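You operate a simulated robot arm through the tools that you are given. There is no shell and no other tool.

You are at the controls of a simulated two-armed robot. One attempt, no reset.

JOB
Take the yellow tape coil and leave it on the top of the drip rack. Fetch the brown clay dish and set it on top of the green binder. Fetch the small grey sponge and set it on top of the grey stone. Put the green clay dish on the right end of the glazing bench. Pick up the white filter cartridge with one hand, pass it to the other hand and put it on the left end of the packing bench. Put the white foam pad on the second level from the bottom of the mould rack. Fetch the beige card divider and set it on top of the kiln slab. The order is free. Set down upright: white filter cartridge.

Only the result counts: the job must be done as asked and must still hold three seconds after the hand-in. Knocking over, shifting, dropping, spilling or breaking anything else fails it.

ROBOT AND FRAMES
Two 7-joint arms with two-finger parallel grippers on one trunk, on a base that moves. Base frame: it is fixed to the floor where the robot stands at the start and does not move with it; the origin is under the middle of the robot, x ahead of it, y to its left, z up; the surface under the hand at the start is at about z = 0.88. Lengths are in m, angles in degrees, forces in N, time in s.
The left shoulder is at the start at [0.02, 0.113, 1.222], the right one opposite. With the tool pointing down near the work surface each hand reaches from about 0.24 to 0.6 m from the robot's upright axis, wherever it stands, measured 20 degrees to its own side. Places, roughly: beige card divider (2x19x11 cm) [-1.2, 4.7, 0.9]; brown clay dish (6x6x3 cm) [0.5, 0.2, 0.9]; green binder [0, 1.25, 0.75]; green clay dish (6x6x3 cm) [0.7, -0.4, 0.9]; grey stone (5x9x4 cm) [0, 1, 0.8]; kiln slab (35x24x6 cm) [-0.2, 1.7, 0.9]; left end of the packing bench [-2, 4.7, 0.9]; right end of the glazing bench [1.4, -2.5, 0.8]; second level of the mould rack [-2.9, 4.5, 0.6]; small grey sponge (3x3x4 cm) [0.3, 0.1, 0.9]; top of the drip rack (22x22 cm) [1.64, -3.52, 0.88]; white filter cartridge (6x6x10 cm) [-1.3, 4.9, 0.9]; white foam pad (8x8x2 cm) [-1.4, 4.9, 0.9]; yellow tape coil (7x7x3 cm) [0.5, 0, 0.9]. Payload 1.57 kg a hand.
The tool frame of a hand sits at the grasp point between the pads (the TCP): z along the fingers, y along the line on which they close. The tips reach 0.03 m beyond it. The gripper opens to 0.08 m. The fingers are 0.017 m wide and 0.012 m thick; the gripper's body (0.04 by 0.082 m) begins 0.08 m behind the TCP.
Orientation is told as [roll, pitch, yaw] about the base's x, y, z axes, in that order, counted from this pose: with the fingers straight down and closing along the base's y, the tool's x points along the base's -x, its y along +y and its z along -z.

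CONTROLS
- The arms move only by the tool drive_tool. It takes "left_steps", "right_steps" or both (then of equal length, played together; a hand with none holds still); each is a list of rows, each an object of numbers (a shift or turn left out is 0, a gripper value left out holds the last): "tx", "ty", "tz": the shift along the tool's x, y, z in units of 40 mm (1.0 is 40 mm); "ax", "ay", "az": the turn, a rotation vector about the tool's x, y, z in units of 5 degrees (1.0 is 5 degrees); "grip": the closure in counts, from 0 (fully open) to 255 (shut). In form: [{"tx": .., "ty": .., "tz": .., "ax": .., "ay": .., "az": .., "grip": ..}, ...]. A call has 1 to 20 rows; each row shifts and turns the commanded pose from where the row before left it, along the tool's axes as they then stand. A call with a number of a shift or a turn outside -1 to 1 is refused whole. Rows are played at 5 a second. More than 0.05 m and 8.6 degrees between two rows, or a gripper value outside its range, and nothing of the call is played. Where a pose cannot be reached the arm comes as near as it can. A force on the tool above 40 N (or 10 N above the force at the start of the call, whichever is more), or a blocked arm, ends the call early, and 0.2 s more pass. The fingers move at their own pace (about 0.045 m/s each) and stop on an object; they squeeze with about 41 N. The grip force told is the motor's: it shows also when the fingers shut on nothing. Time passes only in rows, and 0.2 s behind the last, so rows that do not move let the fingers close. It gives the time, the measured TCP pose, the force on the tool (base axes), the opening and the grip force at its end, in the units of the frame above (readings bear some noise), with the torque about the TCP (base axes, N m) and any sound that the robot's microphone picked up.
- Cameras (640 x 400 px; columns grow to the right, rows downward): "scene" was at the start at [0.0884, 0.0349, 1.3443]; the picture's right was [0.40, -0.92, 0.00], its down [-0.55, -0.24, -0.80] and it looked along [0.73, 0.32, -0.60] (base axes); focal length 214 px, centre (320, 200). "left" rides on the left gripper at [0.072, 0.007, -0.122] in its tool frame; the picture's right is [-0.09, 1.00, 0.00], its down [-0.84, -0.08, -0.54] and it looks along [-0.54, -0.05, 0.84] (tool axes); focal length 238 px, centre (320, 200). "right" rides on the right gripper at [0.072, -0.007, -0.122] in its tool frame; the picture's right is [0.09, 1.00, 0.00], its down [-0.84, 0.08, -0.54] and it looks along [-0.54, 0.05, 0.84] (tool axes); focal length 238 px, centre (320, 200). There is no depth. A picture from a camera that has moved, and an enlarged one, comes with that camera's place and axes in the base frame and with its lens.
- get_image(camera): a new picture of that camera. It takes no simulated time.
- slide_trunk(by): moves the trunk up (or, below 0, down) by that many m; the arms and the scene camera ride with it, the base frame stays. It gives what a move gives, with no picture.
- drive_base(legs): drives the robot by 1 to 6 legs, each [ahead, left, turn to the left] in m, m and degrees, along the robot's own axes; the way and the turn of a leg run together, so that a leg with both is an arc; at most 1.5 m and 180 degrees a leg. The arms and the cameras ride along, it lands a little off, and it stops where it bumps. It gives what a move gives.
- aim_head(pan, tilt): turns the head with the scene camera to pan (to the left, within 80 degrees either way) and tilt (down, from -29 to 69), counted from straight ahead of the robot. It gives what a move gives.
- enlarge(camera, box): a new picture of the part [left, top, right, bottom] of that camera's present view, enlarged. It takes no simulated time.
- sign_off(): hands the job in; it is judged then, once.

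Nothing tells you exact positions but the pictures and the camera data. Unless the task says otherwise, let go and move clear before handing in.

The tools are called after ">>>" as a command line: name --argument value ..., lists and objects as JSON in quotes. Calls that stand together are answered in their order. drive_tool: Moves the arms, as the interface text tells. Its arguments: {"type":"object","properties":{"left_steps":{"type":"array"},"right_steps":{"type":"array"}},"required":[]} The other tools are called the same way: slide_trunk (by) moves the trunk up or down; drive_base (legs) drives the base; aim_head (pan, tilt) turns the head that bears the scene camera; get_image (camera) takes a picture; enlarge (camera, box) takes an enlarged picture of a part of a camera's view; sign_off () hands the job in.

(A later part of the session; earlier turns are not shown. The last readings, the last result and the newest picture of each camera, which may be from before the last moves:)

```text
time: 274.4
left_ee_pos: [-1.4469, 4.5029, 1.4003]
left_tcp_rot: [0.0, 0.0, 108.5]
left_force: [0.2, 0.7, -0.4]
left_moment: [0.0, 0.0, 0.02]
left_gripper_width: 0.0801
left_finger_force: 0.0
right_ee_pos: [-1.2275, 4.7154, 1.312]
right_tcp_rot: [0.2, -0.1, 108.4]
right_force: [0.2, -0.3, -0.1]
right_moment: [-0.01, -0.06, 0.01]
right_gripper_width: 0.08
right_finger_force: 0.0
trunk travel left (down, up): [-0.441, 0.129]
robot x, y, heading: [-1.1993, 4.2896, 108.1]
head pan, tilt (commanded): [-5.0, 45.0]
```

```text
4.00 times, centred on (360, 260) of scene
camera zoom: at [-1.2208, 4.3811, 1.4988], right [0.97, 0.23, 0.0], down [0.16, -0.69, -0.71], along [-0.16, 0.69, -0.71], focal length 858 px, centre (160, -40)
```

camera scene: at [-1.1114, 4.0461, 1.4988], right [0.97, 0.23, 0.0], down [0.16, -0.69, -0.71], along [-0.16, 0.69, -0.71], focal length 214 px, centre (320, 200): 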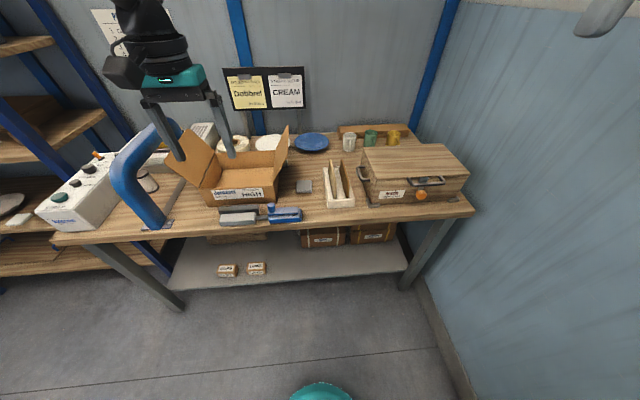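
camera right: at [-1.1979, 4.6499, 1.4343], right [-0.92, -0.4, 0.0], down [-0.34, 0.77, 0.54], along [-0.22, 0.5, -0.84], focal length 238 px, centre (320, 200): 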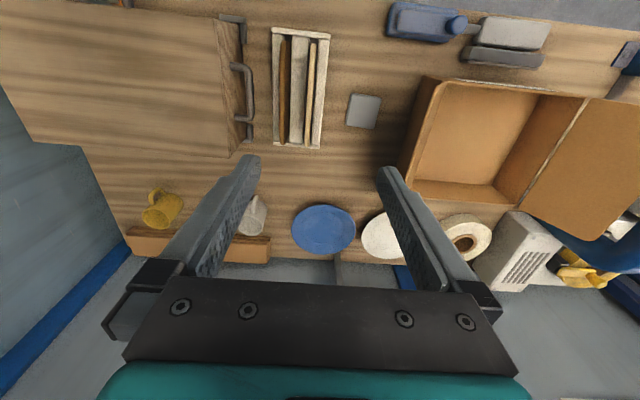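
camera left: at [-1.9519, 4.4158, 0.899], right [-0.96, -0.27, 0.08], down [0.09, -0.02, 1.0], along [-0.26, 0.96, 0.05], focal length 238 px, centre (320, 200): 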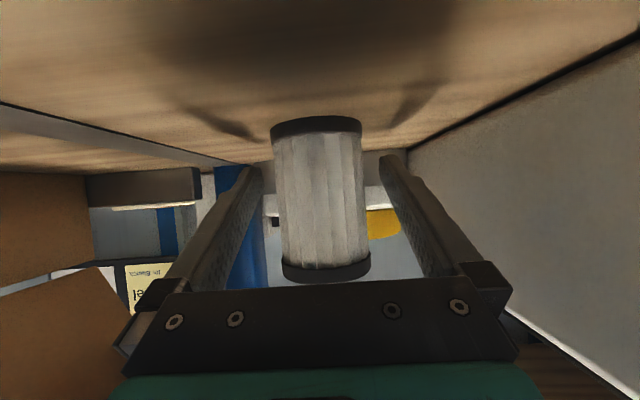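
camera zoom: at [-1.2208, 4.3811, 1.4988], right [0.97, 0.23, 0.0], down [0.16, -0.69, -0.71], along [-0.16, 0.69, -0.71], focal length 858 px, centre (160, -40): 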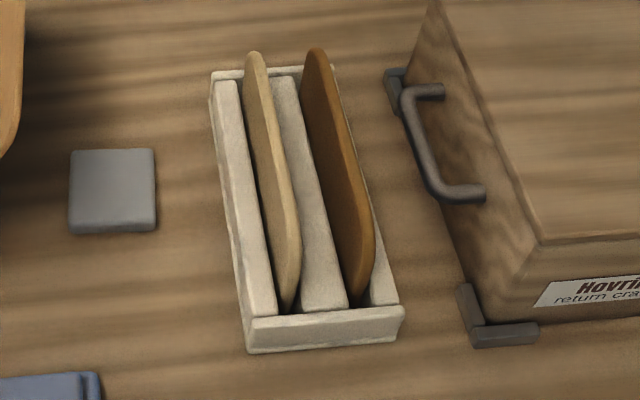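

The beige card's top edge is at about u=0.266, z≈0.977, its middle near [-1.218, 4.742]. I preset the opening to 4 cm, centre the hand over it and lower.

>>> drive_tool --right_steps '[{"tx": -0.28, "ty": -0.22, "grip": 127}, {"tx": -0.28, "ty": -0.22, "grip": 127}]'

>>> slide_trunk --by -0.22

>>> get_image --camera "right"

>>> enlarge --camera "right" --box '[240, 40, 400, 220]'

>>> get_image --camera "scene"

```text
time: 275.0
left_ee_pos: [-1.446, 4.5024, 1.4008]
left_tcp_rot: [0.1, 0.1, 108.5]
left_force: [-1.1, -0.7, -0.4]
left_moment: [-0.03, 0.01, 0.0]
left_gripper_width: 0.0802
left_finger_force: 0.0
right_ee_pos: [-1.2189, 4.7427, 1.3117]
right_tcp_rot: [0.2, -0.2, 108.4]
right_force: [0.1, 1.0, -0.1]
right_moment: [-0.01, 0.04, -0.01]
right_gripper_width: 0.0402
right_finger_force: 0.0
trunk travel left (down, up): [-0.441, 0.129]
robot x, y, heading: [-1.1935, 4.2926, 108.3]
head pan, tilt (commanded): [-5.0, 45.0]
```

```text
time: 277.3
left_ee_pos: [-1.4466, 4.5014, 1.1801]
left_tcp_rot: [0.0, -0.2, 108.6]
left_force: [-0.4, -0.2, 0.2]
left_moment: [0.02, -0.03, 0.0]
left_gripper_width: 0.0802
left_finger_force: 0.1
right_ee_pos: [-1.2191, 4.7418, 1.0921]
right_tcp_rot: [0.2, -0.1, 108.3]
right_force: [1.2, -0.6, 0.3]
right_moment: [-0.03, 0.0, 0.02]
right_gripper_width: 0.0401
right_finger_force: 0.0
trunk travel left (down, up): [-0.221, 0.349]
robot x, y, heading: [-1.196, 4.291, 108.0]
head pan, tilt (commanded): [-5.0, 45.0]
```

```text
taken
camera right: at [-1.1882, 4.6762, 1.2143], right [-0.92, -0.4, 0.0], down [-0.34, 0.77, 0.54], along [-0.22, 0.5, -0.84], focal length 238 px, centre (320, 200)
```

right: 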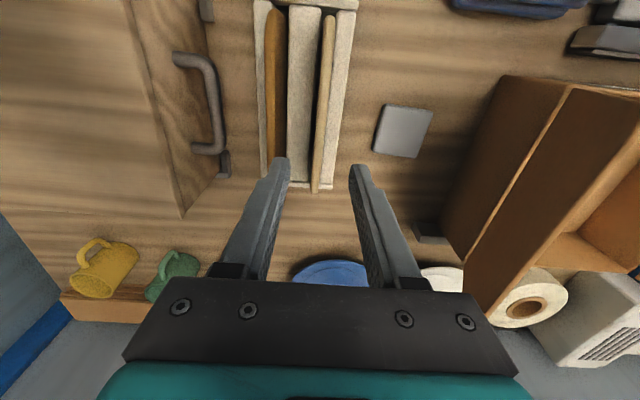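

```text
2.22 times, centred on (320, 130) of right
camera zoom: at [-1.1882, 4.6762, 1.2143], right [-0.92, -0.4, 0.0], down [-0.34, 0.77, 0.54], along [-0.22, 0.5, -0.84], focal length 530 px, centre (320, 356)
```

zoom: 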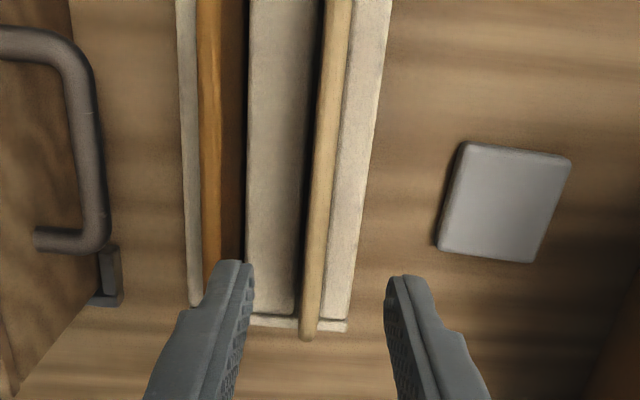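

```text
taken
camera scene: at [-1.2206, 4.3805, 1.2789], right [0.97, 0.23, 0.0], down [0.16, -0.69, -0.71], along [-0.16, 0.69, -0.71], focal length 214 px, centre (320, 200)
```

scene: 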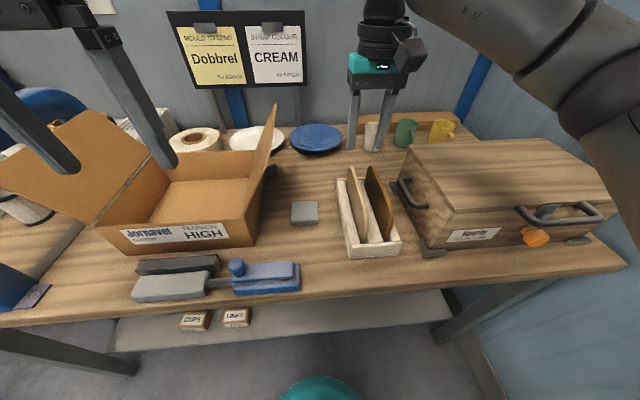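

Well aligned with the card. I narrow the opening a little and lower to grip about 4 cm of its upper edge.

>>> drive_tool --right_steps '[{"grip": 147}, {"tz": 0.6}, {"tz": 0.6}, {"tz": 0.6}, {"tz": 0.6}]'

>>> enlarge --camera "right" --box '[240, 80, 400, 220]'

>>> enlarge --camera "scene" --box '[320, 80, 440, 260]'

```text
time: 278.5
left_ee_pos: [-1.4469, 4.5015, 1.1802]
left_tcp_rot: [-0.1, -0.1, 108.6]
left_force: [-0.4, 0.3, 0.0]
left_moment: [0.02, 0.0, 0.0]
left_gripper_width: 0.0799
left_finger_force: 0.1
right_ee_pos: [-1.2191, 4.7428, 0.9959]
right_tcp_rot: [0.2, -0.2, 108.4]
right_force: [-0.3, 0.0, -0.1]
right_moment: [0.02, 0.01, -0.02]
right_gripper_width: 0.0341
right_finger_force: 0.1
trunk travel left (down, up): [-0.221, 0.349]
robot x, y, heading: [-1.1985, 4.289, 108.1]
head pan, tilt (commanded): [-5.0, 45.0]
```

```text
2.86 times, centred on (320, 150) of right
camera zoom: at [-1.189, 4.6769, 1.1181], right [-0.92, -0.4, 0.0], down [-0.34, 0.77, 0.54], along [-0.22, 0.5, -0.84], focal length 681 px, centre (320, 343)
```

zoom: 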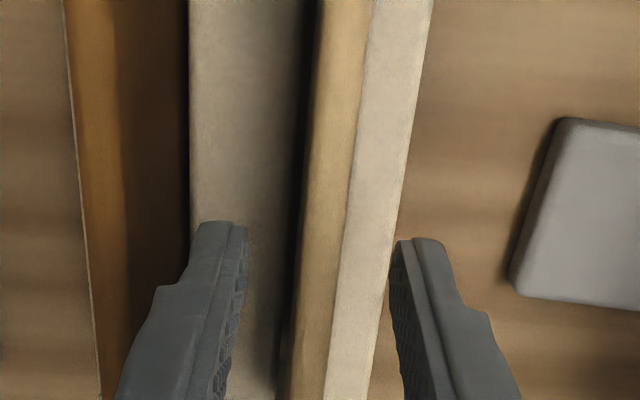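

```text
2.22 times, centred on (380, 170) of scene
camera zoom: at [-1.2206, 4.3807, 1.2788], right [0.97, 0.23, 0.0], down [0.16, -0.69, -0.71], along [-0.16, 0.69, -0.71], focal length 477 px, centre (187, 267)
```

zoom: 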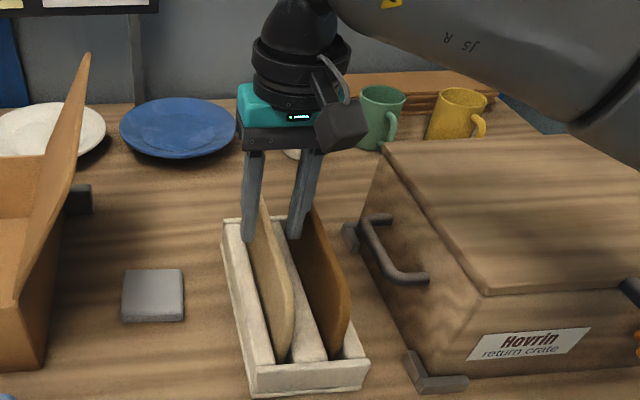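

>>> drive_tool --right_steps '[{"tz": 0.4}, {"tz": 0.37}, {"grip": 255}, {"grip": 255}, {"grip": 255}]'

>>> enlarge --camera "scene" --box '[320, 80, 440, 260]'

```text
time: 279.7
left_ee_pos: [-1.4469, 4.502, 1.181]
left_tcp_rot: [0.0, -0.1, 108.6]
left_force: [-0.1, -0.6, 0.3]
left_moment: [0.01, 0.01, 0.01]
left_gripper_width: 0.0802
left_finger_force: 0.0
right_ee_pos: [-1.2199, 4.7423, 0.9634]
right_tcp_rot: [0.3, -0.1, 108.4]
right_force: [-0.4, -0.2, 0.5]
right_moment: [0.07, 0.02, 0.0]
right_gripper_width: 0.0098
right_finger_force: 26.3
trunk travel left (down, up): [-0.221, 0.349]
robot x, y, heading: [-1.1972, 4.2923, 108.3]
head pan, tilt (commanded): [-5.0, 45.0]
```

```text
2.22 times, centred on (380, 170) of scene
camera zoom: at [-1.2207, 4.3806, 1.2788], right [0.97, 0.23, 0.0], down [0.16, -0.69, -0.71], along [-0.16, 0.69, -0.71], focal length 477 px, centre (187, 267)
```

zoom: 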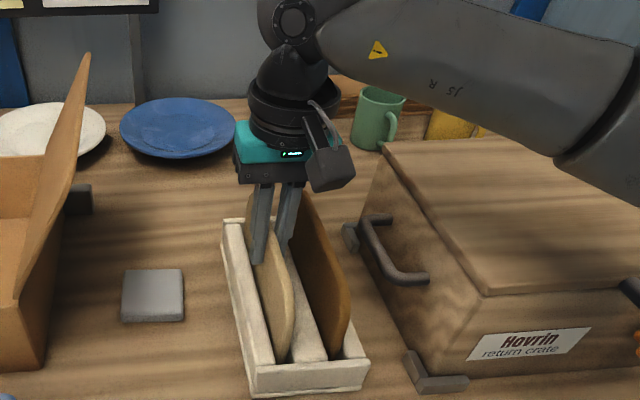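

Gripped (1 cm thick). I lift slowly out of the slot.

>>> drive_tool --right_steps '[{}, {"tz": -0.15}, {"tz": -0.3}, {"tz": -0.3}, {"tz": -0.4}, {"tz": -0.4}, {"tz": -0.4}, {"tz": -0.4}, {"tz": -0.4}]'

>>> get_image --camera "scene"

>>> get_image --camera "right"

```text
time: 281.7
left_ee_pos: [-1.4468, 4.5031, 1.1797]
left_tcp_rot: [-0.1, -0.1, 108.5]
left_force: [-0.5, -0.1, 0.6]
left_moment: [0.0, 0.01, -0.01]
left_gripper_width: 0.0801
left_finger_force: 0.1
right_ee_pos: [-1.2194, 4.7411, 1.0748]
right_tcp_rot: [0.1, -0.2, 108.3]
right_force: [0.1, 0.8, -1.4]
right_moment: [0.01, 0.02, -0.02]
right_gripper_width: 0.0097
right_finger_force: 28.0
trunk travel left (down, up): [-0.221, 0.349]
robot x, y, heading: [-1.1975, 4.2893, 108.4]
head pan, tilt (commanded): [-5.0, 45.0]
```

```text
taken
camera scene: at [-1.2207, 4.3806, 1.2788], right [0.97, 0.23, 0.0], down [0.16, -0.69, -0.71], along [-0.16, 0.69, -0.71], focal length 214 px, centre (320, 200)
```

scene: 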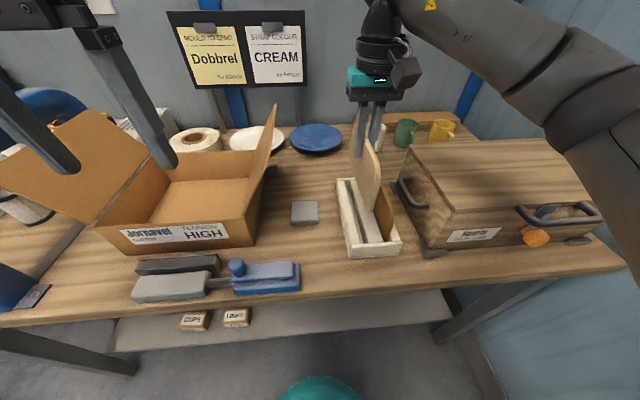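

```text
taken
camera right: at [-1.1884, 4.6762, 1.1973], right [-0.92, -0.4, 0.0], down [-0.34, 0.77, 0.54], along [-0.22, 0.5, -0.84], focal length 238 px, centre (320, 200)
```

right: 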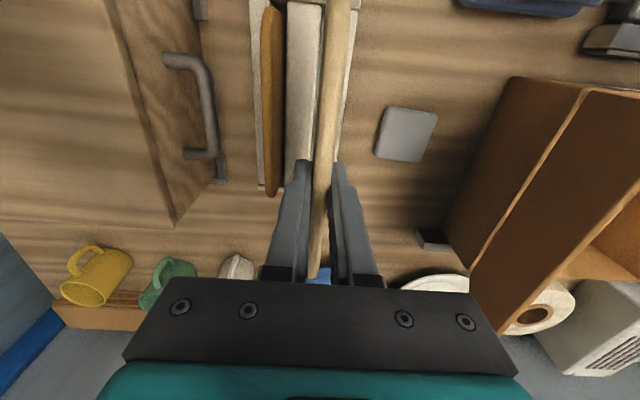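

The beige card is out. I raise it, back away and drive around to the kiln slab, keeping clear of the kiln.

>>> slide_trunk --by 0.2

>>> drive_base --legs '[[-0.45, 0, 0], [0, 0.75, 0], [0, 0, -90]]'

>>> aim_head --pan -30 --tilt 20

>>> get_image --camera "scene"

>>> get_image --camera "right"

```text
time: 283.9
left_ee_pos: [-1.4458, 4.5027, 1.3815]
left_tcp_rot: [-0.1, -0.1, 108.5]
left_force: [-0.1, -0.6, 0.4]
left_moment: [-0.01, 0.04, -0.02]
left_gripper_width: 0.0799
left_finger_force: 0.1
right_ee_pos: [-1.2185, 4.7425, 1.2732]
right_tcp_rot: [0.2, -0.1, 108.4]
right_force: [0.1, 0.1, -0.8]
right_moment: [0.03, 0.02, -0.01]
right_gripper_width: 0.0092
right_finger_force: 28.7
trunk travel left (down, up): [-0.421, 0.149]
robot x, y, heading: [-1.2022, 4.293, 108.4]
head pan, tilt (commanded): [-5.0, 45.0]
```

```text
time: 294.1
left_ee_pos: [-1.5599, 3.8825, 1.3797]
left_tcp_rot: [0.0, -0.2, 17.5]
left_force: [0.4, 0.0, 0.9]
left_moment: [-0.01, 0.0, -0.01]
left_gripper_width: 0.0801
left_finger_force: 0.1
right_ee_pos: [-1.3233, 3.6491, 1.2752]
right_tcp_rot: [0.2, 0.0, 17.4]
right_force: [-0.4, -0.2, -0.5]
right_moment: [0.01, 0.02, 0.0]
right_gripper_width: 0.0094
right_finger_force: 28.0
trunk travel left (down, up): [-0.421, 0.149]
robot x, y, heading: [-1.776, 3.6332, 16.8]
head pan, tilt (commanded): [-5.0, 45.0]
```

```text
time: 295.0
left_ee_pos: [-1.5607, 3.8823, 1.3798]
left_tcp_rot: [0.0, -0.1, 17.4]
left_force: [-0.4, -0.2, 0.2]
left_moment: [-0.02, -0.01, 0.02]
left_gripper_width: 0.0801
left_finger_force: 0.0
right_ee_pos: [-1.3241, 3.6488, 1.2738]
right_tcp_rot: [0.1, 0.0, 17.4]
right_force: [0.8, -0.1, -0.9]
right_moment: [0.01, 0.0, 0.0]
right_gripper_width: 0.0095
right_finger_force: 28.2
trunk travel left (down, up): [-0.421, 0.149]
robot x, y, heading: [-1.7718, 3.6383, 16.9]
head pan, tilt (commanded): [-30.0, 20.0]
```

```text
taken
camera scene: at [-1.6762, 3.619, 1.5174], right [-0.22, -0.97, 0.0], down [-0.33, 0.08, -0.94], along [0.92, -0.21, -0.34], focal length 214 px, centre (320, 200)
```

scene: 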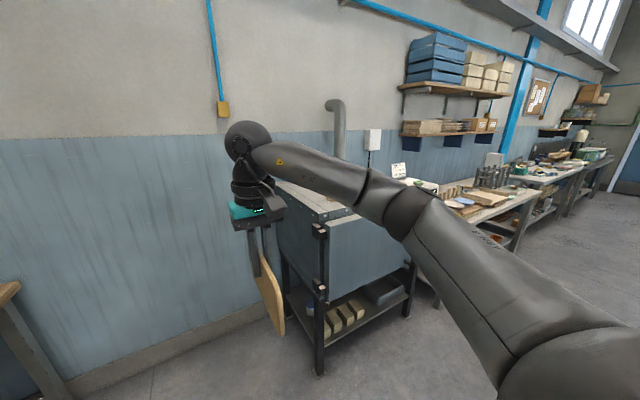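

```text
taken
camera right: at [-1.3898, 3.6216, 1.3969], right [-0.39, 0.92, 0.0], down [0.77, 0.32, 0.54], along [0.5, 0.21, -0.84], focal length 238 px, centre (320, 200)
```

right: 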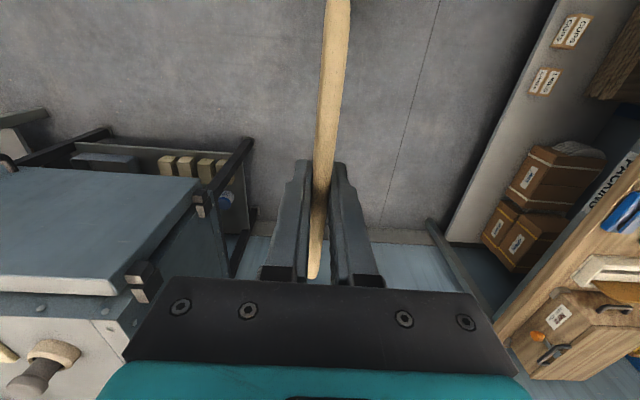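

The path along the kiln front is free. I strafe right toward the slab.

>>> drive_base --legs '[[0, -1.1, 0.5], [0, -1.07, 0.5]]'

>>> aim_head --pan -10 --tilt 40

>>> get_image --camera "scene"

```text
time: 305.7
left_ee_pos: [-0.9247, 1.8018, 1.3808]
left_tcp_rot: [0.1, 0.0, 17.7]
left_force: [-0.5, -0.2, 0.2]
left_moment: [0.0, -0.04, 0.01]
left_gripper_width: 0.08
left_finger_force: 0.0
right_ee_pos: [-0.6883, 1.5696, 1.2728]
right_tcp_rot: [0.2, -0.1, 17.6]
right_force: [0.0, -0.1, -0.6]
right_moment: [0.03, 0.03, -0.01]
right_gripper_width: 0.0095
right_finger_force: 27.9
trunk travel left (down, up): [-0.421, 0.149]
robot x, y, heading: [-1.1403, 1.5575, 17.2]
head pan, tilt (commanded): [-30.0, 20.0]
```

```text
time: 306.6
left_ee_pos: [-0.9256, 1.8023, 1.3799]
left_tcp_rot: [0.1, -0.1, 17.7]
left_force: [-0.3, 0.2, -0.2]
left_moment: [0.0, 0.04, -0.04]
left_gripper_width: 0.0801
left_finger_force: 0.0
right_ee_pos: [-0.6889, 1.5701, 1.2746]
right_tcp_rot: [0.1, -0.1, 17.5]
right_force: [-0.1, -0.5, -1.7]
right_moment: [0.01, 0.01, -0.04]
right_gripper_width: 0.0095
right_finger_force: 27.5
trunk travel left (down, up): [-0.421, 0.149]
robot x, y, heading: [-1.1392, 1.5605, 17.1]
head pan, tilt (commanded): [-10.0, 40.0]
```

```text
taken
camera scene: at [-1.047, 1.5695, 1.4861], right [0.13, -0.99, 0.0], down [-0.64, -0.08, -0.77], along [0.76, 0.1, -0.64], focal length 214 px, centre (320, 200)
```

scene: 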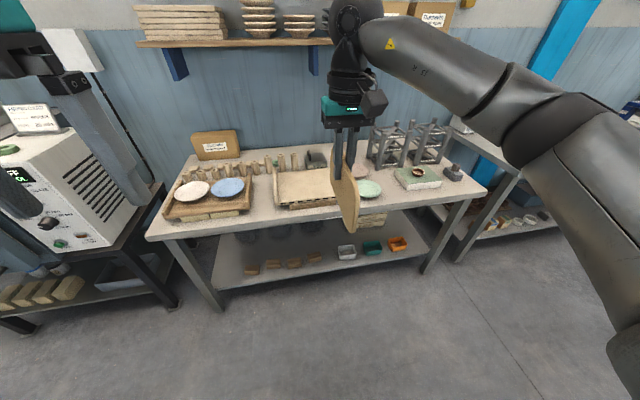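

I see the bench: slab in the middle, binder with dish and stone with sponge intact on the right. I zoom in on the slab.

>>> enlarge --camera "scene" --box '[160, 120, 480, 270]'

>>> enlarge --camera "scene" --box '[250, 140, 350, 220]'

```text
2.00 times, centred on (320, 195) of scene
camera zoom: at [-1.047, 1.5695, 1.4861], right [0.13, -0.99, 0.0], down [-0.64, -0.08, -0.77], along [0.76, 0.1, -0.64], focal length 429 px, centre (320, 210)
```

zoom: 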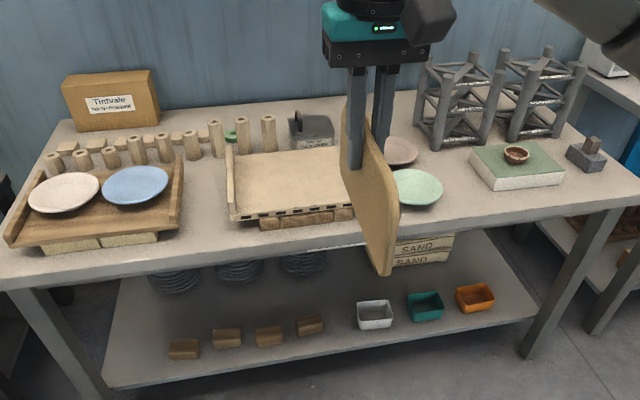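

```text
5.00 times, centred on (300, 180) of scene
camera zoom: at [-1.047, 1.5695, 1.4861], right [0.13, -0.99, 0.0], down [-0.64, -0.08, -0.77], along [0.76, 0.1, -0.64], focal length 1072 px, centre (420, 300)
```

zoom: 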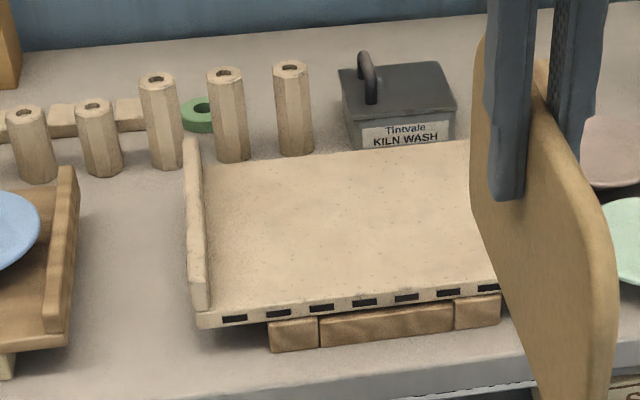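

The slab has a raised lip on its left side (and maybe right). I move closer to look from above.

>>> drive_base --legs '[[0.45, 0, 0.5]]'

>>> aim_head --pan 0 --tilt 50

>>> get_image --camera "scene"

>>> get_image --camera "left"

>>> get_image --camera "right"

```text
time: 309.2
left_ee_pos: [-0.5066, 1.9376, 1.3807]
left_tcp_rot: [-0.1, 0.0, 18.1]
left_force: [0.5, 0.6, 0.3]
left_moment: [-0.01, -0.04, 0.02]
left_gripper_width: 0.0798
left_finger_force: 0.0
right_ee_pos: [-0.2677, 1.7078, 1.2746]
right_tcp_rot: [0.2, 0.0, 18.1]
right_force: [0.5, -0.4, -0.6]
right_moment: [0.0, 0.01, 0.01]
right_gripper_width: 0.0096
right_finger_force: 28.0
trunk travel left (down, up): [-0.421, 0.149]
robot x, y, heading: [-0.7195, 1.6937, 17.8]
head pan, tilt (commanded): [-10.0, 40.0]
```

```text
time: 310.0
left_ee_pos: [-0.5065, 1.9368, 1.3804]
left_tcp_rot: [0.0, -0.2, 18.1]
left_force: [0.5, 0.2, -0.1]
left_moment: [0.02, 0.01, 0.01]
left_gripper_width: 0.08
left_finger_force: 0.2
right_ee_pos: [-0.2678, 1.7077, 1.2746]
right_tcp_rot: [0.2, 0.0, 18.1]
right_force: [0.2, -0.1, -0.6]
right_moment: [0.0, -0.01, -0.02]
right_gripper_width: 0.0095
right_finger_force: 26.9
trunk travel left (down, up): [-0.421, 0.149]
robot x, y, heading: [-0.7204, 1.6881, 18.0]
head pan, tilt (commanded): [0.0, 50.0]
```

```text
taken
camera scene: at [-0.6371, 1.7162, 1.472], right [0.31, -0.95, 0.0], down [-0.73, -0.23, -0.64], along [0.61, 0.2, -0.77], focal length 214 px, centre (320, 200)
```

scene: 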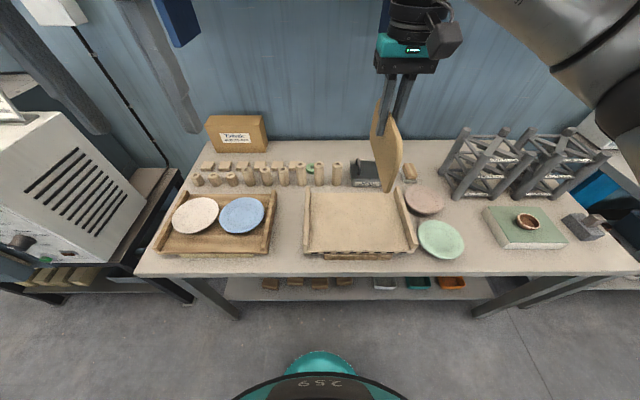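

```text
taken
camera left: at [-0.5767, 1.9207, 1.5036], right [-0.22, 0.97, 0.0], down [0.82, 0.19, 0.54], along [0.53, 0.12, -0.84], focal length 238 px, centre (320, 200)
```

left: 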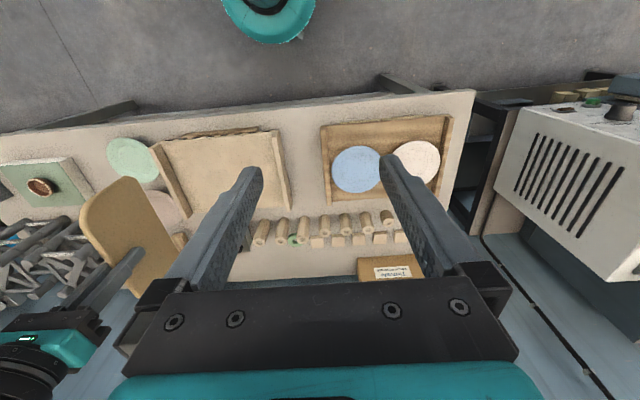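

```text
taken
camera right: at [-0.3331, 1.6796, 1.397], right [-0.4, 0.92, 0.0], down [0.77, 0.33, 0.54], along [0.5, 0.22, -0.84], focal length 238 px, centre (320, 200)
```

right: 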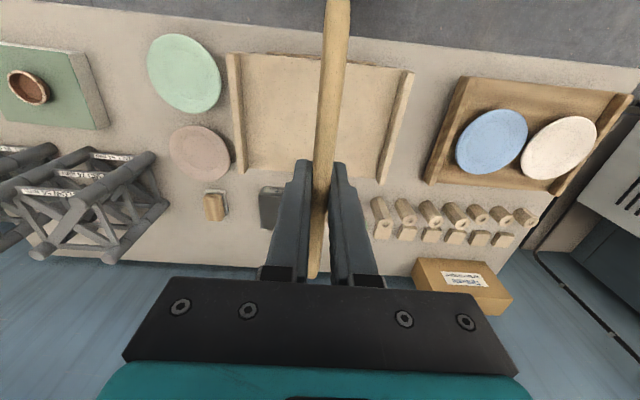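

>>> enlarge --camera "scene" --box '[280, 160, 460, 270]'

>>> enlarge --camera "right" --box '[210, 30, 430, 200]'

```text
3.56 times, centred on (370, 215) of scene
camera zoom: at [-0.6371, 1.7162, 1.472], right [0.31, -0.95, 0.0], down [-0.73, -0.23, -0.64], along [0.61, 0.2, -0.77], focal length 763 px, centre (142, 147)
```

zoom: 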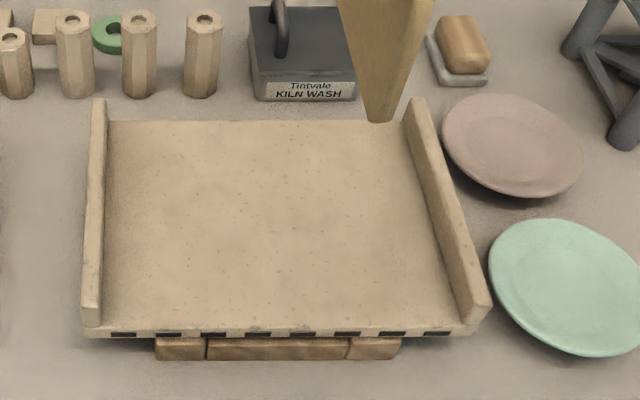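

```text
2.35 times, centred on (320, 115) of right
camera zoom: at [-0.3331, 1.6796, 1.397], right [-0.4, 0.92, 0.0], down [0.77, 0.33, 0.54], along [0.5, 0.22, -0.84], focal length 561 px, centre (320, 400)
```

zoom: 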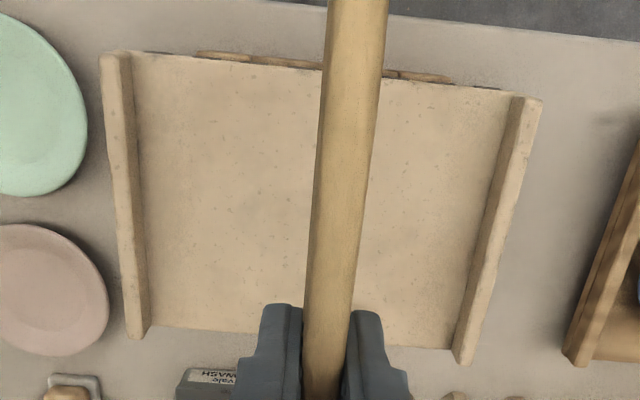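

The flat part of the slab is about 31×23 cm between two side lips, surface at z≈0.87, centre near [-0.198, 1.73]. I will lay the card down by leaning the hand right by 70°, starting up here in free space.

>>> drive_tool --right_steps '[{"ax": -0.5}, {"ax": -1}, {"ax": -1}, {"ax": -1}, {"ax": -1}, {"ax": -1}, {"ax": -1}, {"ax": -1}, {"ax": -1}, {"ax": -1}, {"ax": -1}, {"ax": -1}, {"ax": -1}, {"ax": -1}, {"ax": -0.5}]'

>>> get_image --camera "scene"

>>> get_image --camera "right"

```text
time: 313.2
left_ee_pos: [-0.5058, 1.9377, 1.3808]
left_tcp_rot: [0.0, 0.0, 18.2]
left_force: [-0.9, 0.5, -0.2]
left_moment: [0.0, -0.01, -0.02]
left_gripper_width: 0.0798
left_finger_force: 0.0
right_ee_pos: [-0.2681, 1.7085, 1.2744]
right_tcp_rot: [70.3, -0.2, 18.1]
right_force: [0.1, 0.0, -0.8]
right_moment: [-0.06, -0.03, -0.02]
right_gripper_width: 0.0097
right_finger_force: 28.0
trunk travel left (down, up): [-0.421, 0.149]
robot x, y, heading: [-0.7178, 1.6875, 18.0]
head pan, tilt (commanded): [0.0, 50.0]
```

```text
taken
camera scene: at [-0.637, 1.7163, 1.4719], right [0.31, -0.95, 0.0], down [-0.73, -0.24, -0.64], along [0.61, 0.2, -0.77], focal length 214 px, centre (320, 200)
```

scene: 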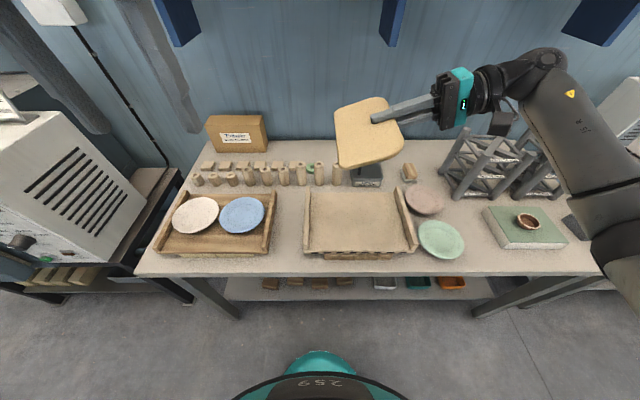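

```text
taken
camera right: at [-0.2982, 1.5753, 1.3101], right [-0.19, 0.29, 0.94], down [0.95, -0.2, 0.26], along [0.26, 0.94, -0.24], focal length 238 px, centre (320, 200)
```

right: 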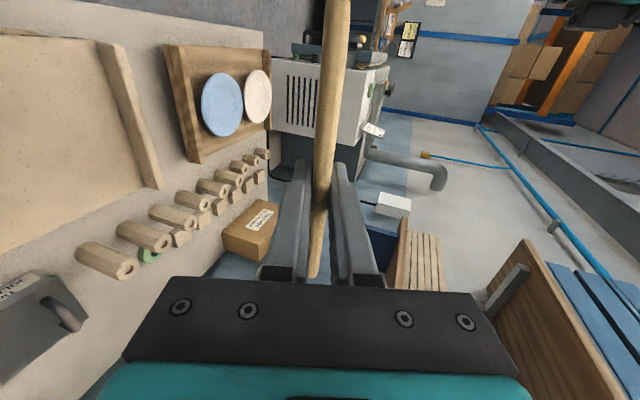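

The card is almost flat now, but lowering like this would bring my elbow near the bench edge. I extend the arm forward instead of the base and check where the elbow sits.

>>> drive_tool --right_steps '[{"tx": -0.46, "ty": -0.043, "tz": -0.118}, {"tx": -0.46, "ty": -0.043, "tz": -0.118}, {"tx": -0.46, "ty": -0.043, "tz": -0.118}, {"tx": -0.46, "ty": -0.043, "tz": -0.118}]'

>>> aim_head --pan -30 --tilt 45

>>> get_image --camera "scene"

```text
time: 314.2
left_ee_pos: [-0.5063, 1.9369, 1.3801]
left_tcp_rot: [0.0, -0.1, 18.2]
left_force: [1.0, 0.0, -1.1]
left_moment: [-0.02, 0.0, 0.01]
left_gripper_width: 0.08
left_finger_force: 0.0
right_ee_pos: [-0.1917, 1.7115, 1.2746]
right_tcp_rot: [70.2, 0.0, 18.3]
right_force: [0.6, -0.3, -0.4]
right_moment: [-0.02, -0.02, -0.01]
right_gripper_width: 0.0095
right_finger_force: 27.7
trunk travel left (down, up): [-0.421, 0.149]
robot x, y, heading: [-0.7218, 1.6895, 18.1]
head pan, tilt (commanded): [0.0, 50.0]
```

```text
time: 315.1
left_ee_pos: [-0.5062, 1.938, 1.38]
left_tcp_rot: [0.0, -0.2, 18.3]
left_force: [0.3, -0.9, -0.1]
left_moment: [-0.02, -0.01, -0.02]
left_gripper_width: 0.08
left_finger_force: 0.0
right_ee_pos: [-0.1923, 1.7111, 1.2757]
right_tcp_rot: [70.3, -0.1, 18.1]
right_force: [0.8, 0.3, -1.3]
right_moment: [-0.05, -0.02, 0.0]
right_gripper_width: 0.0096
right_finger_force: 27.9
trunk travel left (down, up): [-0.421, 0.149]
robot x, y, heading: [-0.7179, 1.6914, 17.9]
head pan, tilt (commanded): [-30.0, 45.0]
```

```text
taken
camera scene: at [-0.6307, 1.6757, 1.4788], right [-0.21, -0.98, 0.0], down [-0.69, 0.15, -0.71], along [0.69, -0.15, -0.71], focal length 214 px, centre (320, 200)
```

scene: 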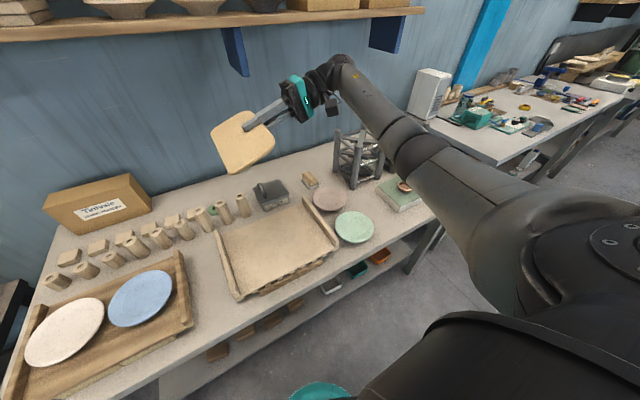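

With the arm extended the elbow stays in front of the bench edge and above it. I lower the trunk in stages toward the slab.

>>> slide_trunk --by -0.29

>>> get_image --camera "scene"

>>> get_image --camera "right"

```text
time: 318.0
left_ee_pos: [-0.5071, 1.9368, 1.09]
left_tcp_rot: [0.0, -0.2, 18.2]
left_force: [-0.4, -0.2, -0.5]
left_moment: [0.0, 0.0, -0.01]
left_gripper_width: 0.0799
left_finger_force: 0.1
right_ee_pos: [-0.1917, 1.7113, 0.9838]
right_tcp_rot: [70.3, -0.1, 18.2]
right_force: [0.2, -0.3, -1.7]
right_moment: [-0.06, -0.04, 0.0]
right_gripper_width: 0.0097
right_finger_force: 27.9
trunk travel left (down, up): [-0.131, 0.439]
robot x, y, heading: [-0.7176, 1.6926, 17.8]
head pan, tilt (commanded): [-30.0, 45.0]
```

```text
taken
camera scene: at [-0.6308, 1.6756, 1.1889], right [-0.21, -0.98, 0.0], down [-0.69, 0.15, -0.71], along [0.69, -0.15, -0.71], focal length 214 px, centre (320, 200)
```

scene: 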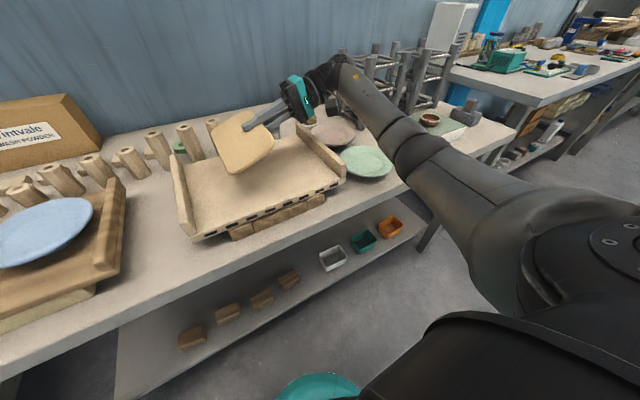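

```text
taken
camera right: at [-0.2227, 1.5784, 1.0202], right [-0.2, 0.29, 0.94], down [0.95, -0.2, 0.26], along [0.26, 0.94, -0.24], focal length 238 px, centre (320, 200)
```

right: 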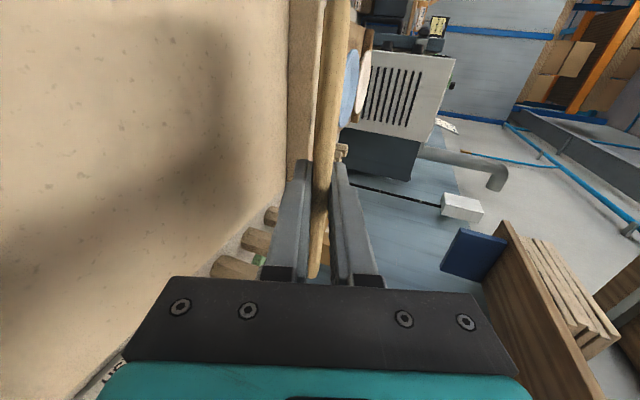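

>>> slide_trunk --by -0.05

>>> enlarge --camera "scene" --box '[150, 60, 450, 250]'

>>> get_image --camera "right"

```text
time: 318.9
left_ee_pos: [-0.5076, 1.9372, 1.0392]
left_tcp_rot: [0.0, -0.2, 18.1]
left_force: [0.2, 1.3, 0.2]
left_moment: [0.04, 0.02, 0.02]
left_gripper_width: 0.0802
left_finger_force: 0.0
right_ee_pos: [-0.1918, 1.7114, 0.934]
right_tcp_rot: [70.2, -0.1, 18.1]
right_force: [-0.8, 0.0, -0.6]
right_moment: [-0.07, -0.02, 0.02]
right_gripper_width: 0.0095
right_finger_force: 27.9
trunk travel left (down, up): [-0.081, 0.489]
robot x, y, heading: [-0.7204, 1.6879, 17.9]
head pan, tilt (commanded): [-30.0, 45.0]
```

```text
2.11 times, centred on (300, 155) of scene
camera zoom: at [-0.6309, 1.6756, 1.1388], right [-0.21, -0.98, 0.0], down [-0.69, 0.15, -0.71], along [0.69, -0.15, -0.71], focal length 452 px, centre (362, 295)
```

zoom: 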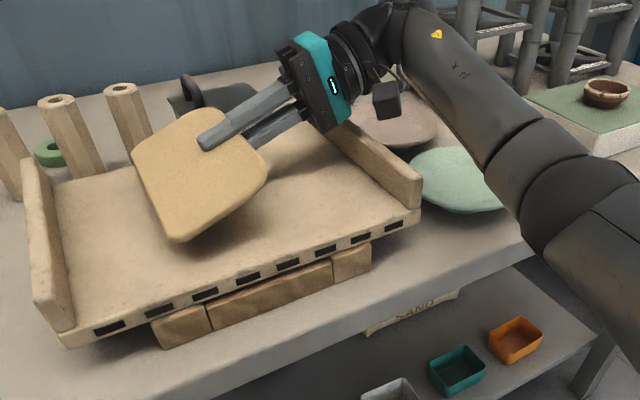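

```text
taken
camera right: at [-0.2228, 1.5784, 0.9702], right [-0.2, 0.29, 0.94], down [0.95, -0.2, 0.26], along [0.26, 0.94, -0.24], focal length 238 px, centre (320, 200)
```

right: 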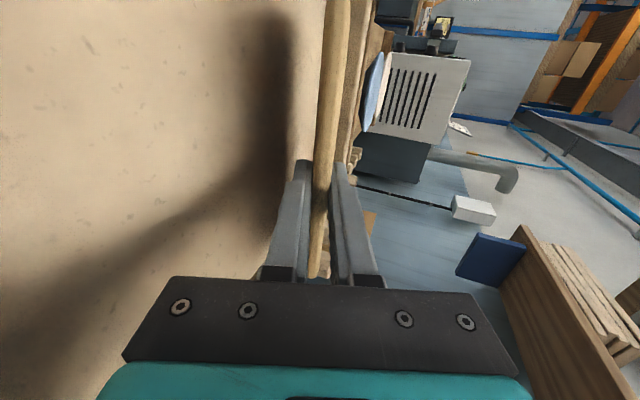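

The view confirms the hand clears the right lip narrowly. I reduce the lean by 3°, shift 1 cm left, and lower until the card's lower edge touches.

>>> drive_tool --right_steps '[{"ax": 0.6, "ty": 0.085, "tz": 0.235}, {}]'

>>> slide_trunk --by -0.014

>>> enlarge --camera "scene" --box '[150, 60, 450, 250]'

```text
time: 319.6
left_ee_pos: [-0.5058, 1.9376, 1.0408]
left_tcp_rot: [0.0, -0.1, 18.2]
left_force: [-0.2, 0.0, 0.3]
left_moment: [-0.01, 0.01, 0.02]
left_gripper_width: 0.0802
left_finger_force: 0.0
right_ee_pos: [-0.1967, 1.7204, 0.9345]
right_tcp_rot: [67.1, 0.0, 18.3]
right_force: [-0.3, 0.0, -1.1]
right_moment: [-0.03, -0.05, 0.0]
right_gripper_width: 0.0097
right_finger_force: 27.6
trunk travel left (down, up): [-0.081, 0.489]
robot x, y, heading: [-0.7199, 1.6921, 17.9]
head pan, tilt (commanded): [-30.0, 45.0]
```

```text
time: 320.2
left_ee_pos: [-0.5072, 1.9377, 1.0251]
left_tcp_rot: [-0.1, 0.0, 18.2]
left_force: [-0.6, -0.2, 0.7]
left_moment: [-0.01, 0.0, 0.01]
left_gripper_width: 0.0802
left_finger_force: 0.1
right_ee_pos: [-0.1965, 1.7227, 0.92]
right_tcp_rot: [67.3, -0.1, 18.0]
right_force: [-0.1, 0.3, -0.7]
right_moment: [-0.03, -0.02, -0.03]
right_gripper_width: 0.0095
right_finger_force: 27.8
trunk travel left (down, up): [-0.067, 0.503]
robot x, y, heading: [-0.7186, 1.6937, 18.0]
head pan, tilt (commanded): [-30.0, 45.0]
```

```text
2.11 times, centred on (300, 155) of scene
camera zoom: at [-0.6308, 1.6756, 1.1248], right [-0.21, -0.98, 0.0], down [-0.69, 0.15, -0.71], along [0.69, -0.15, -0.71], focal length 452 px, centre (362, 295)
```

zoom: 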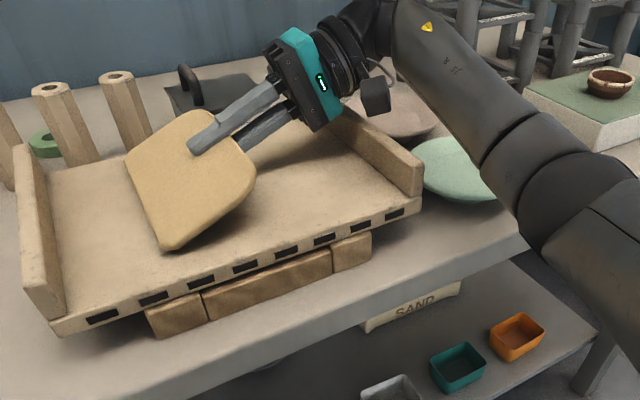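

>>> drive_tool --right_steps '[{"ty": -0.0691, "tz": 0.0291}, {"ty": -0.0691, "tz": 0.0291}]'

>>> drive_tool --right_steps '[{"ty": -0.0461, "tz": 0.0194}]'

```text
time: 320.8
left_ee_pos: [-0.5063, 1.9378, 1.0266]
left_tcp_rot: [-0.1, -0.2, 18.2]
left_force: [0.2, 0.0, 0.2]
left_moment: [-0.03, 0.01, 0.02]
left_gripper_width: 0.0799
left_finger_force: 0.0
right_ee_pos: [-0.1947, 1.7206, 0.9167]
right_tcp_rot: [67.4, -0.2, 18.1]
right_force: [0.3, -1.1, 5.0]
right_moment: [0.39, 0.35, 0.18]
right_gripper_width: 0.0096
right_finger_force: 28.3
trunk travel left (down, up): [-0.067, 0.503]
robot x, y, heading: [-0.7187, 1.6884, 17.9]
head pan, tilt (commanded): [-30.0, 45.0]
```

```text
time: 321.2
left_ee_pos: [-0.506, 1.9358, 1.0276]
left_tcp_rot: [0.0, -0.2, 18.3]
left_force: [-0.1, 0.2, 0.0]
left_moment: [0.0, 0.0, -0.03]
left_gripper_width: 0.0802
left_finger_force: 0.1
right_ee_pos: [-0.1955, 1.7208, 0.9152]
right_tcp_rot: [67.6, -0.4, 18.2]
right_force: [2.1, -3.6, 13.0]
right_moment: [0.92, 0.52, 0.11]
right_gripper_width: 0.0097
right_finger_force: 28.4
trunk travel left (down, up): [-0.067, 0.503]
robot x, y, heading: [-0.7189, 1.6872, 17.8]
head pan, tilt (commanded): [-30.0, 45.0]
```

The card's lower edge rests on the slab. I open the fingers slightly so it rests on the lower finger, and draw the hand out sideways so it lowers gently.

>>> drive_tool --right_steps '[{"grip": 190}, {"grip": 172}, {"grip": 172}]'

>>> enlarge --camera "scene" --box '[150, 60, 450, 250]'

```text
time: 322.0
left_ee_pos: [-0.5064, 1.9368, 1.0276]
left_tcp_rot: [0.0, -0.1, 18.3]
left_force: [-1.1, 0.8, -0.6]
left_moment: [-0.04, 0.01, 0.02]
left_gripper_width: 0.0801
left_finger_force: 0.0
right_ee_pos: [-0.1965, 1.7204, 0.912]
right_tcp_rot: [67.1, -0.2, 18.2]
right_force: [-0.8, -1.0, -0.4]
right_moment: [0.0, 0.02, -0.02]
right_gripper_width: 0.0264
right_finger_force: 0.1
trunk travel left (down, up): [-0.067, 0.503]
robot x, y, heading: [-0.7208, 1.6902, 18.0]
head pan, tilt (commanded): [-30.0, 45.0]
```

```text
2.11 times, centred on (300, 155) of scene
camera zoom: at [-0.6308, 1.6756, 1.1248], right [-0.21, -0.98, 0.0], down [-0.69, 0.15, -0.71], along [0.69, -0.15, -0.71], focal length 452 px, centre (362, 295)
```

zoom: 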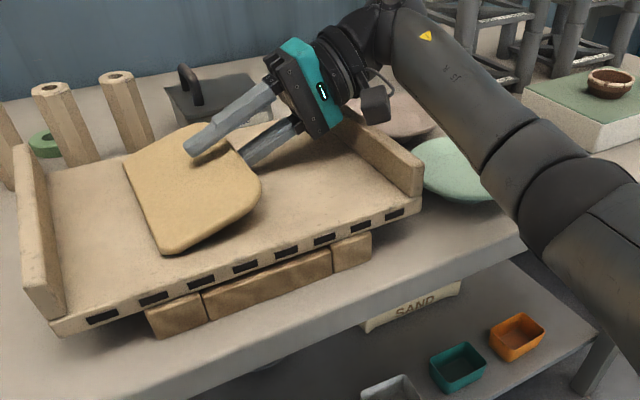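

>>> drive_tool --right_steps '[{"ty": -0.05, "tz": -0.12}, {"ty": -0.097, "tz": -0.23}, {"ty": -0.097, "tz": -0.23}, {"ty": -0.06, "tz": -0.23}]'

>>> enlarge --camera "scene" --box '[150, 60, 450, 250]'

```text
time: 323.0
left_ee_pos: [-0.507, 1.9365, 1.0264]
left_tcp_rot: [0.0, -0.1, 18.3]
left_force: [0.5, -0.1, -0.4]
left_moment: [-0.02, -0.01, 0.0]
left_gripper_width: 0.0801
left_finger_force: 0.0
right_ee_pos: [-0.186, 1.6886, 0.9133]
right_tcp_rot: [67.1, -0.3, 18.0]
right_force: [-0.2, -0.7, -0.1]
right_moment: [-0.02, -0.03, -0.05]
right_gripper_width: 0.0263
right_finger_force: 0.4
trunk travel left (down, up): [-0.067, 0.503]
robot x, y, heading: [-0.7164, 1.6919, 17.9]
head pan, tilt (commanded): [-30.0, 45.0]
```

```text
2.11 times, centred on (300, 155) of scene
camera zoom: at [-0.6308, 1.6756, 1.1248], right [-0.21, -0.98, 0.0], down [-0.69, 0.15, -0.71], along [0.69, -0.15, -0.71], focal length 452 px, centre (362, 295)
```

zoom: 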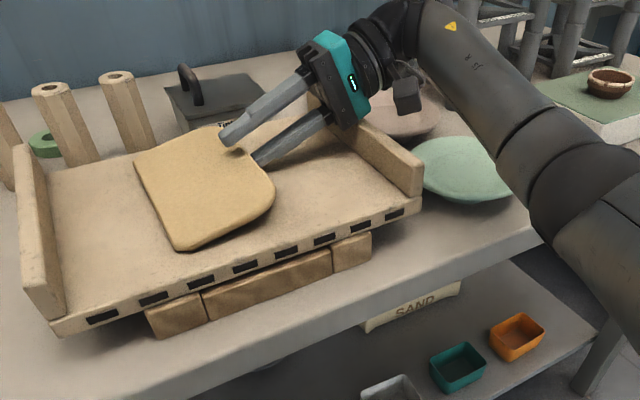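

>>> drive_tool --right_steps '[{"tz": -0.2}, {"tz": -0.3}, {"tz": -0.4}, {"tz": -0.4}, {"tz": -0.5}, {"tz": -0.5}]'

>>> enlarge --camera "scene" --box '[150, 60, 450, 250]'

```text
time: 324.4
left_ee_pos: [-0.507, 1.937, 1.0261]
left_tcp_rot: [0.0, 0.0, 18.1]
left_force: [-1.2, 1.0, -0.1]
left_moment: [0.01, -0.01, -0.01]
left_gripper_width: 0.0803
left_finger_force: 0.0
right_ee_pos: [-0.158, 1.6078, 0.949]
right_tcp_rot: [67.2, -0.1, 18.2]
right_force: [0.8, -0.2, -0.2]
right_moment: [-0.03, 0.0, 0.0]
right_gripper_width: 0.026
right_finger_force: 0.1
trunk travel left (down, up): [-0.067, 0.503]
robot x, y, heading: [-0.7166, 1.6855, 17.8]
head pan, tilt (commanded): [-30.0, 45.0]
```

```text
2.11 times, centred on (300, 155) of scene
camera zoom: at [-0.6307, 1.6759, 1.1248], right [-0.21, -0.98, 0.0], down [-0.69, 0.15, -0.71], along [0.69, -0.15, -0.71], focal length 452 px, centre (362, 295)
```

zoom: 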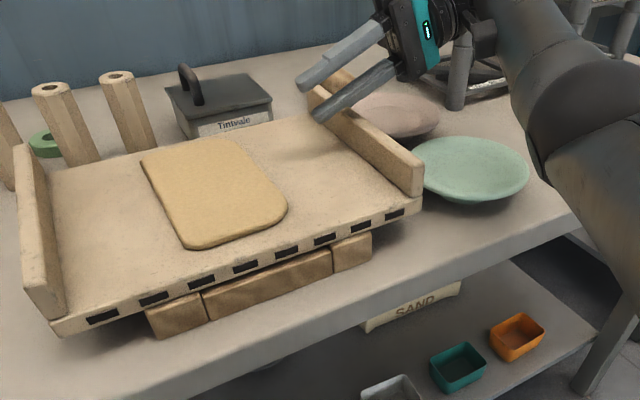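

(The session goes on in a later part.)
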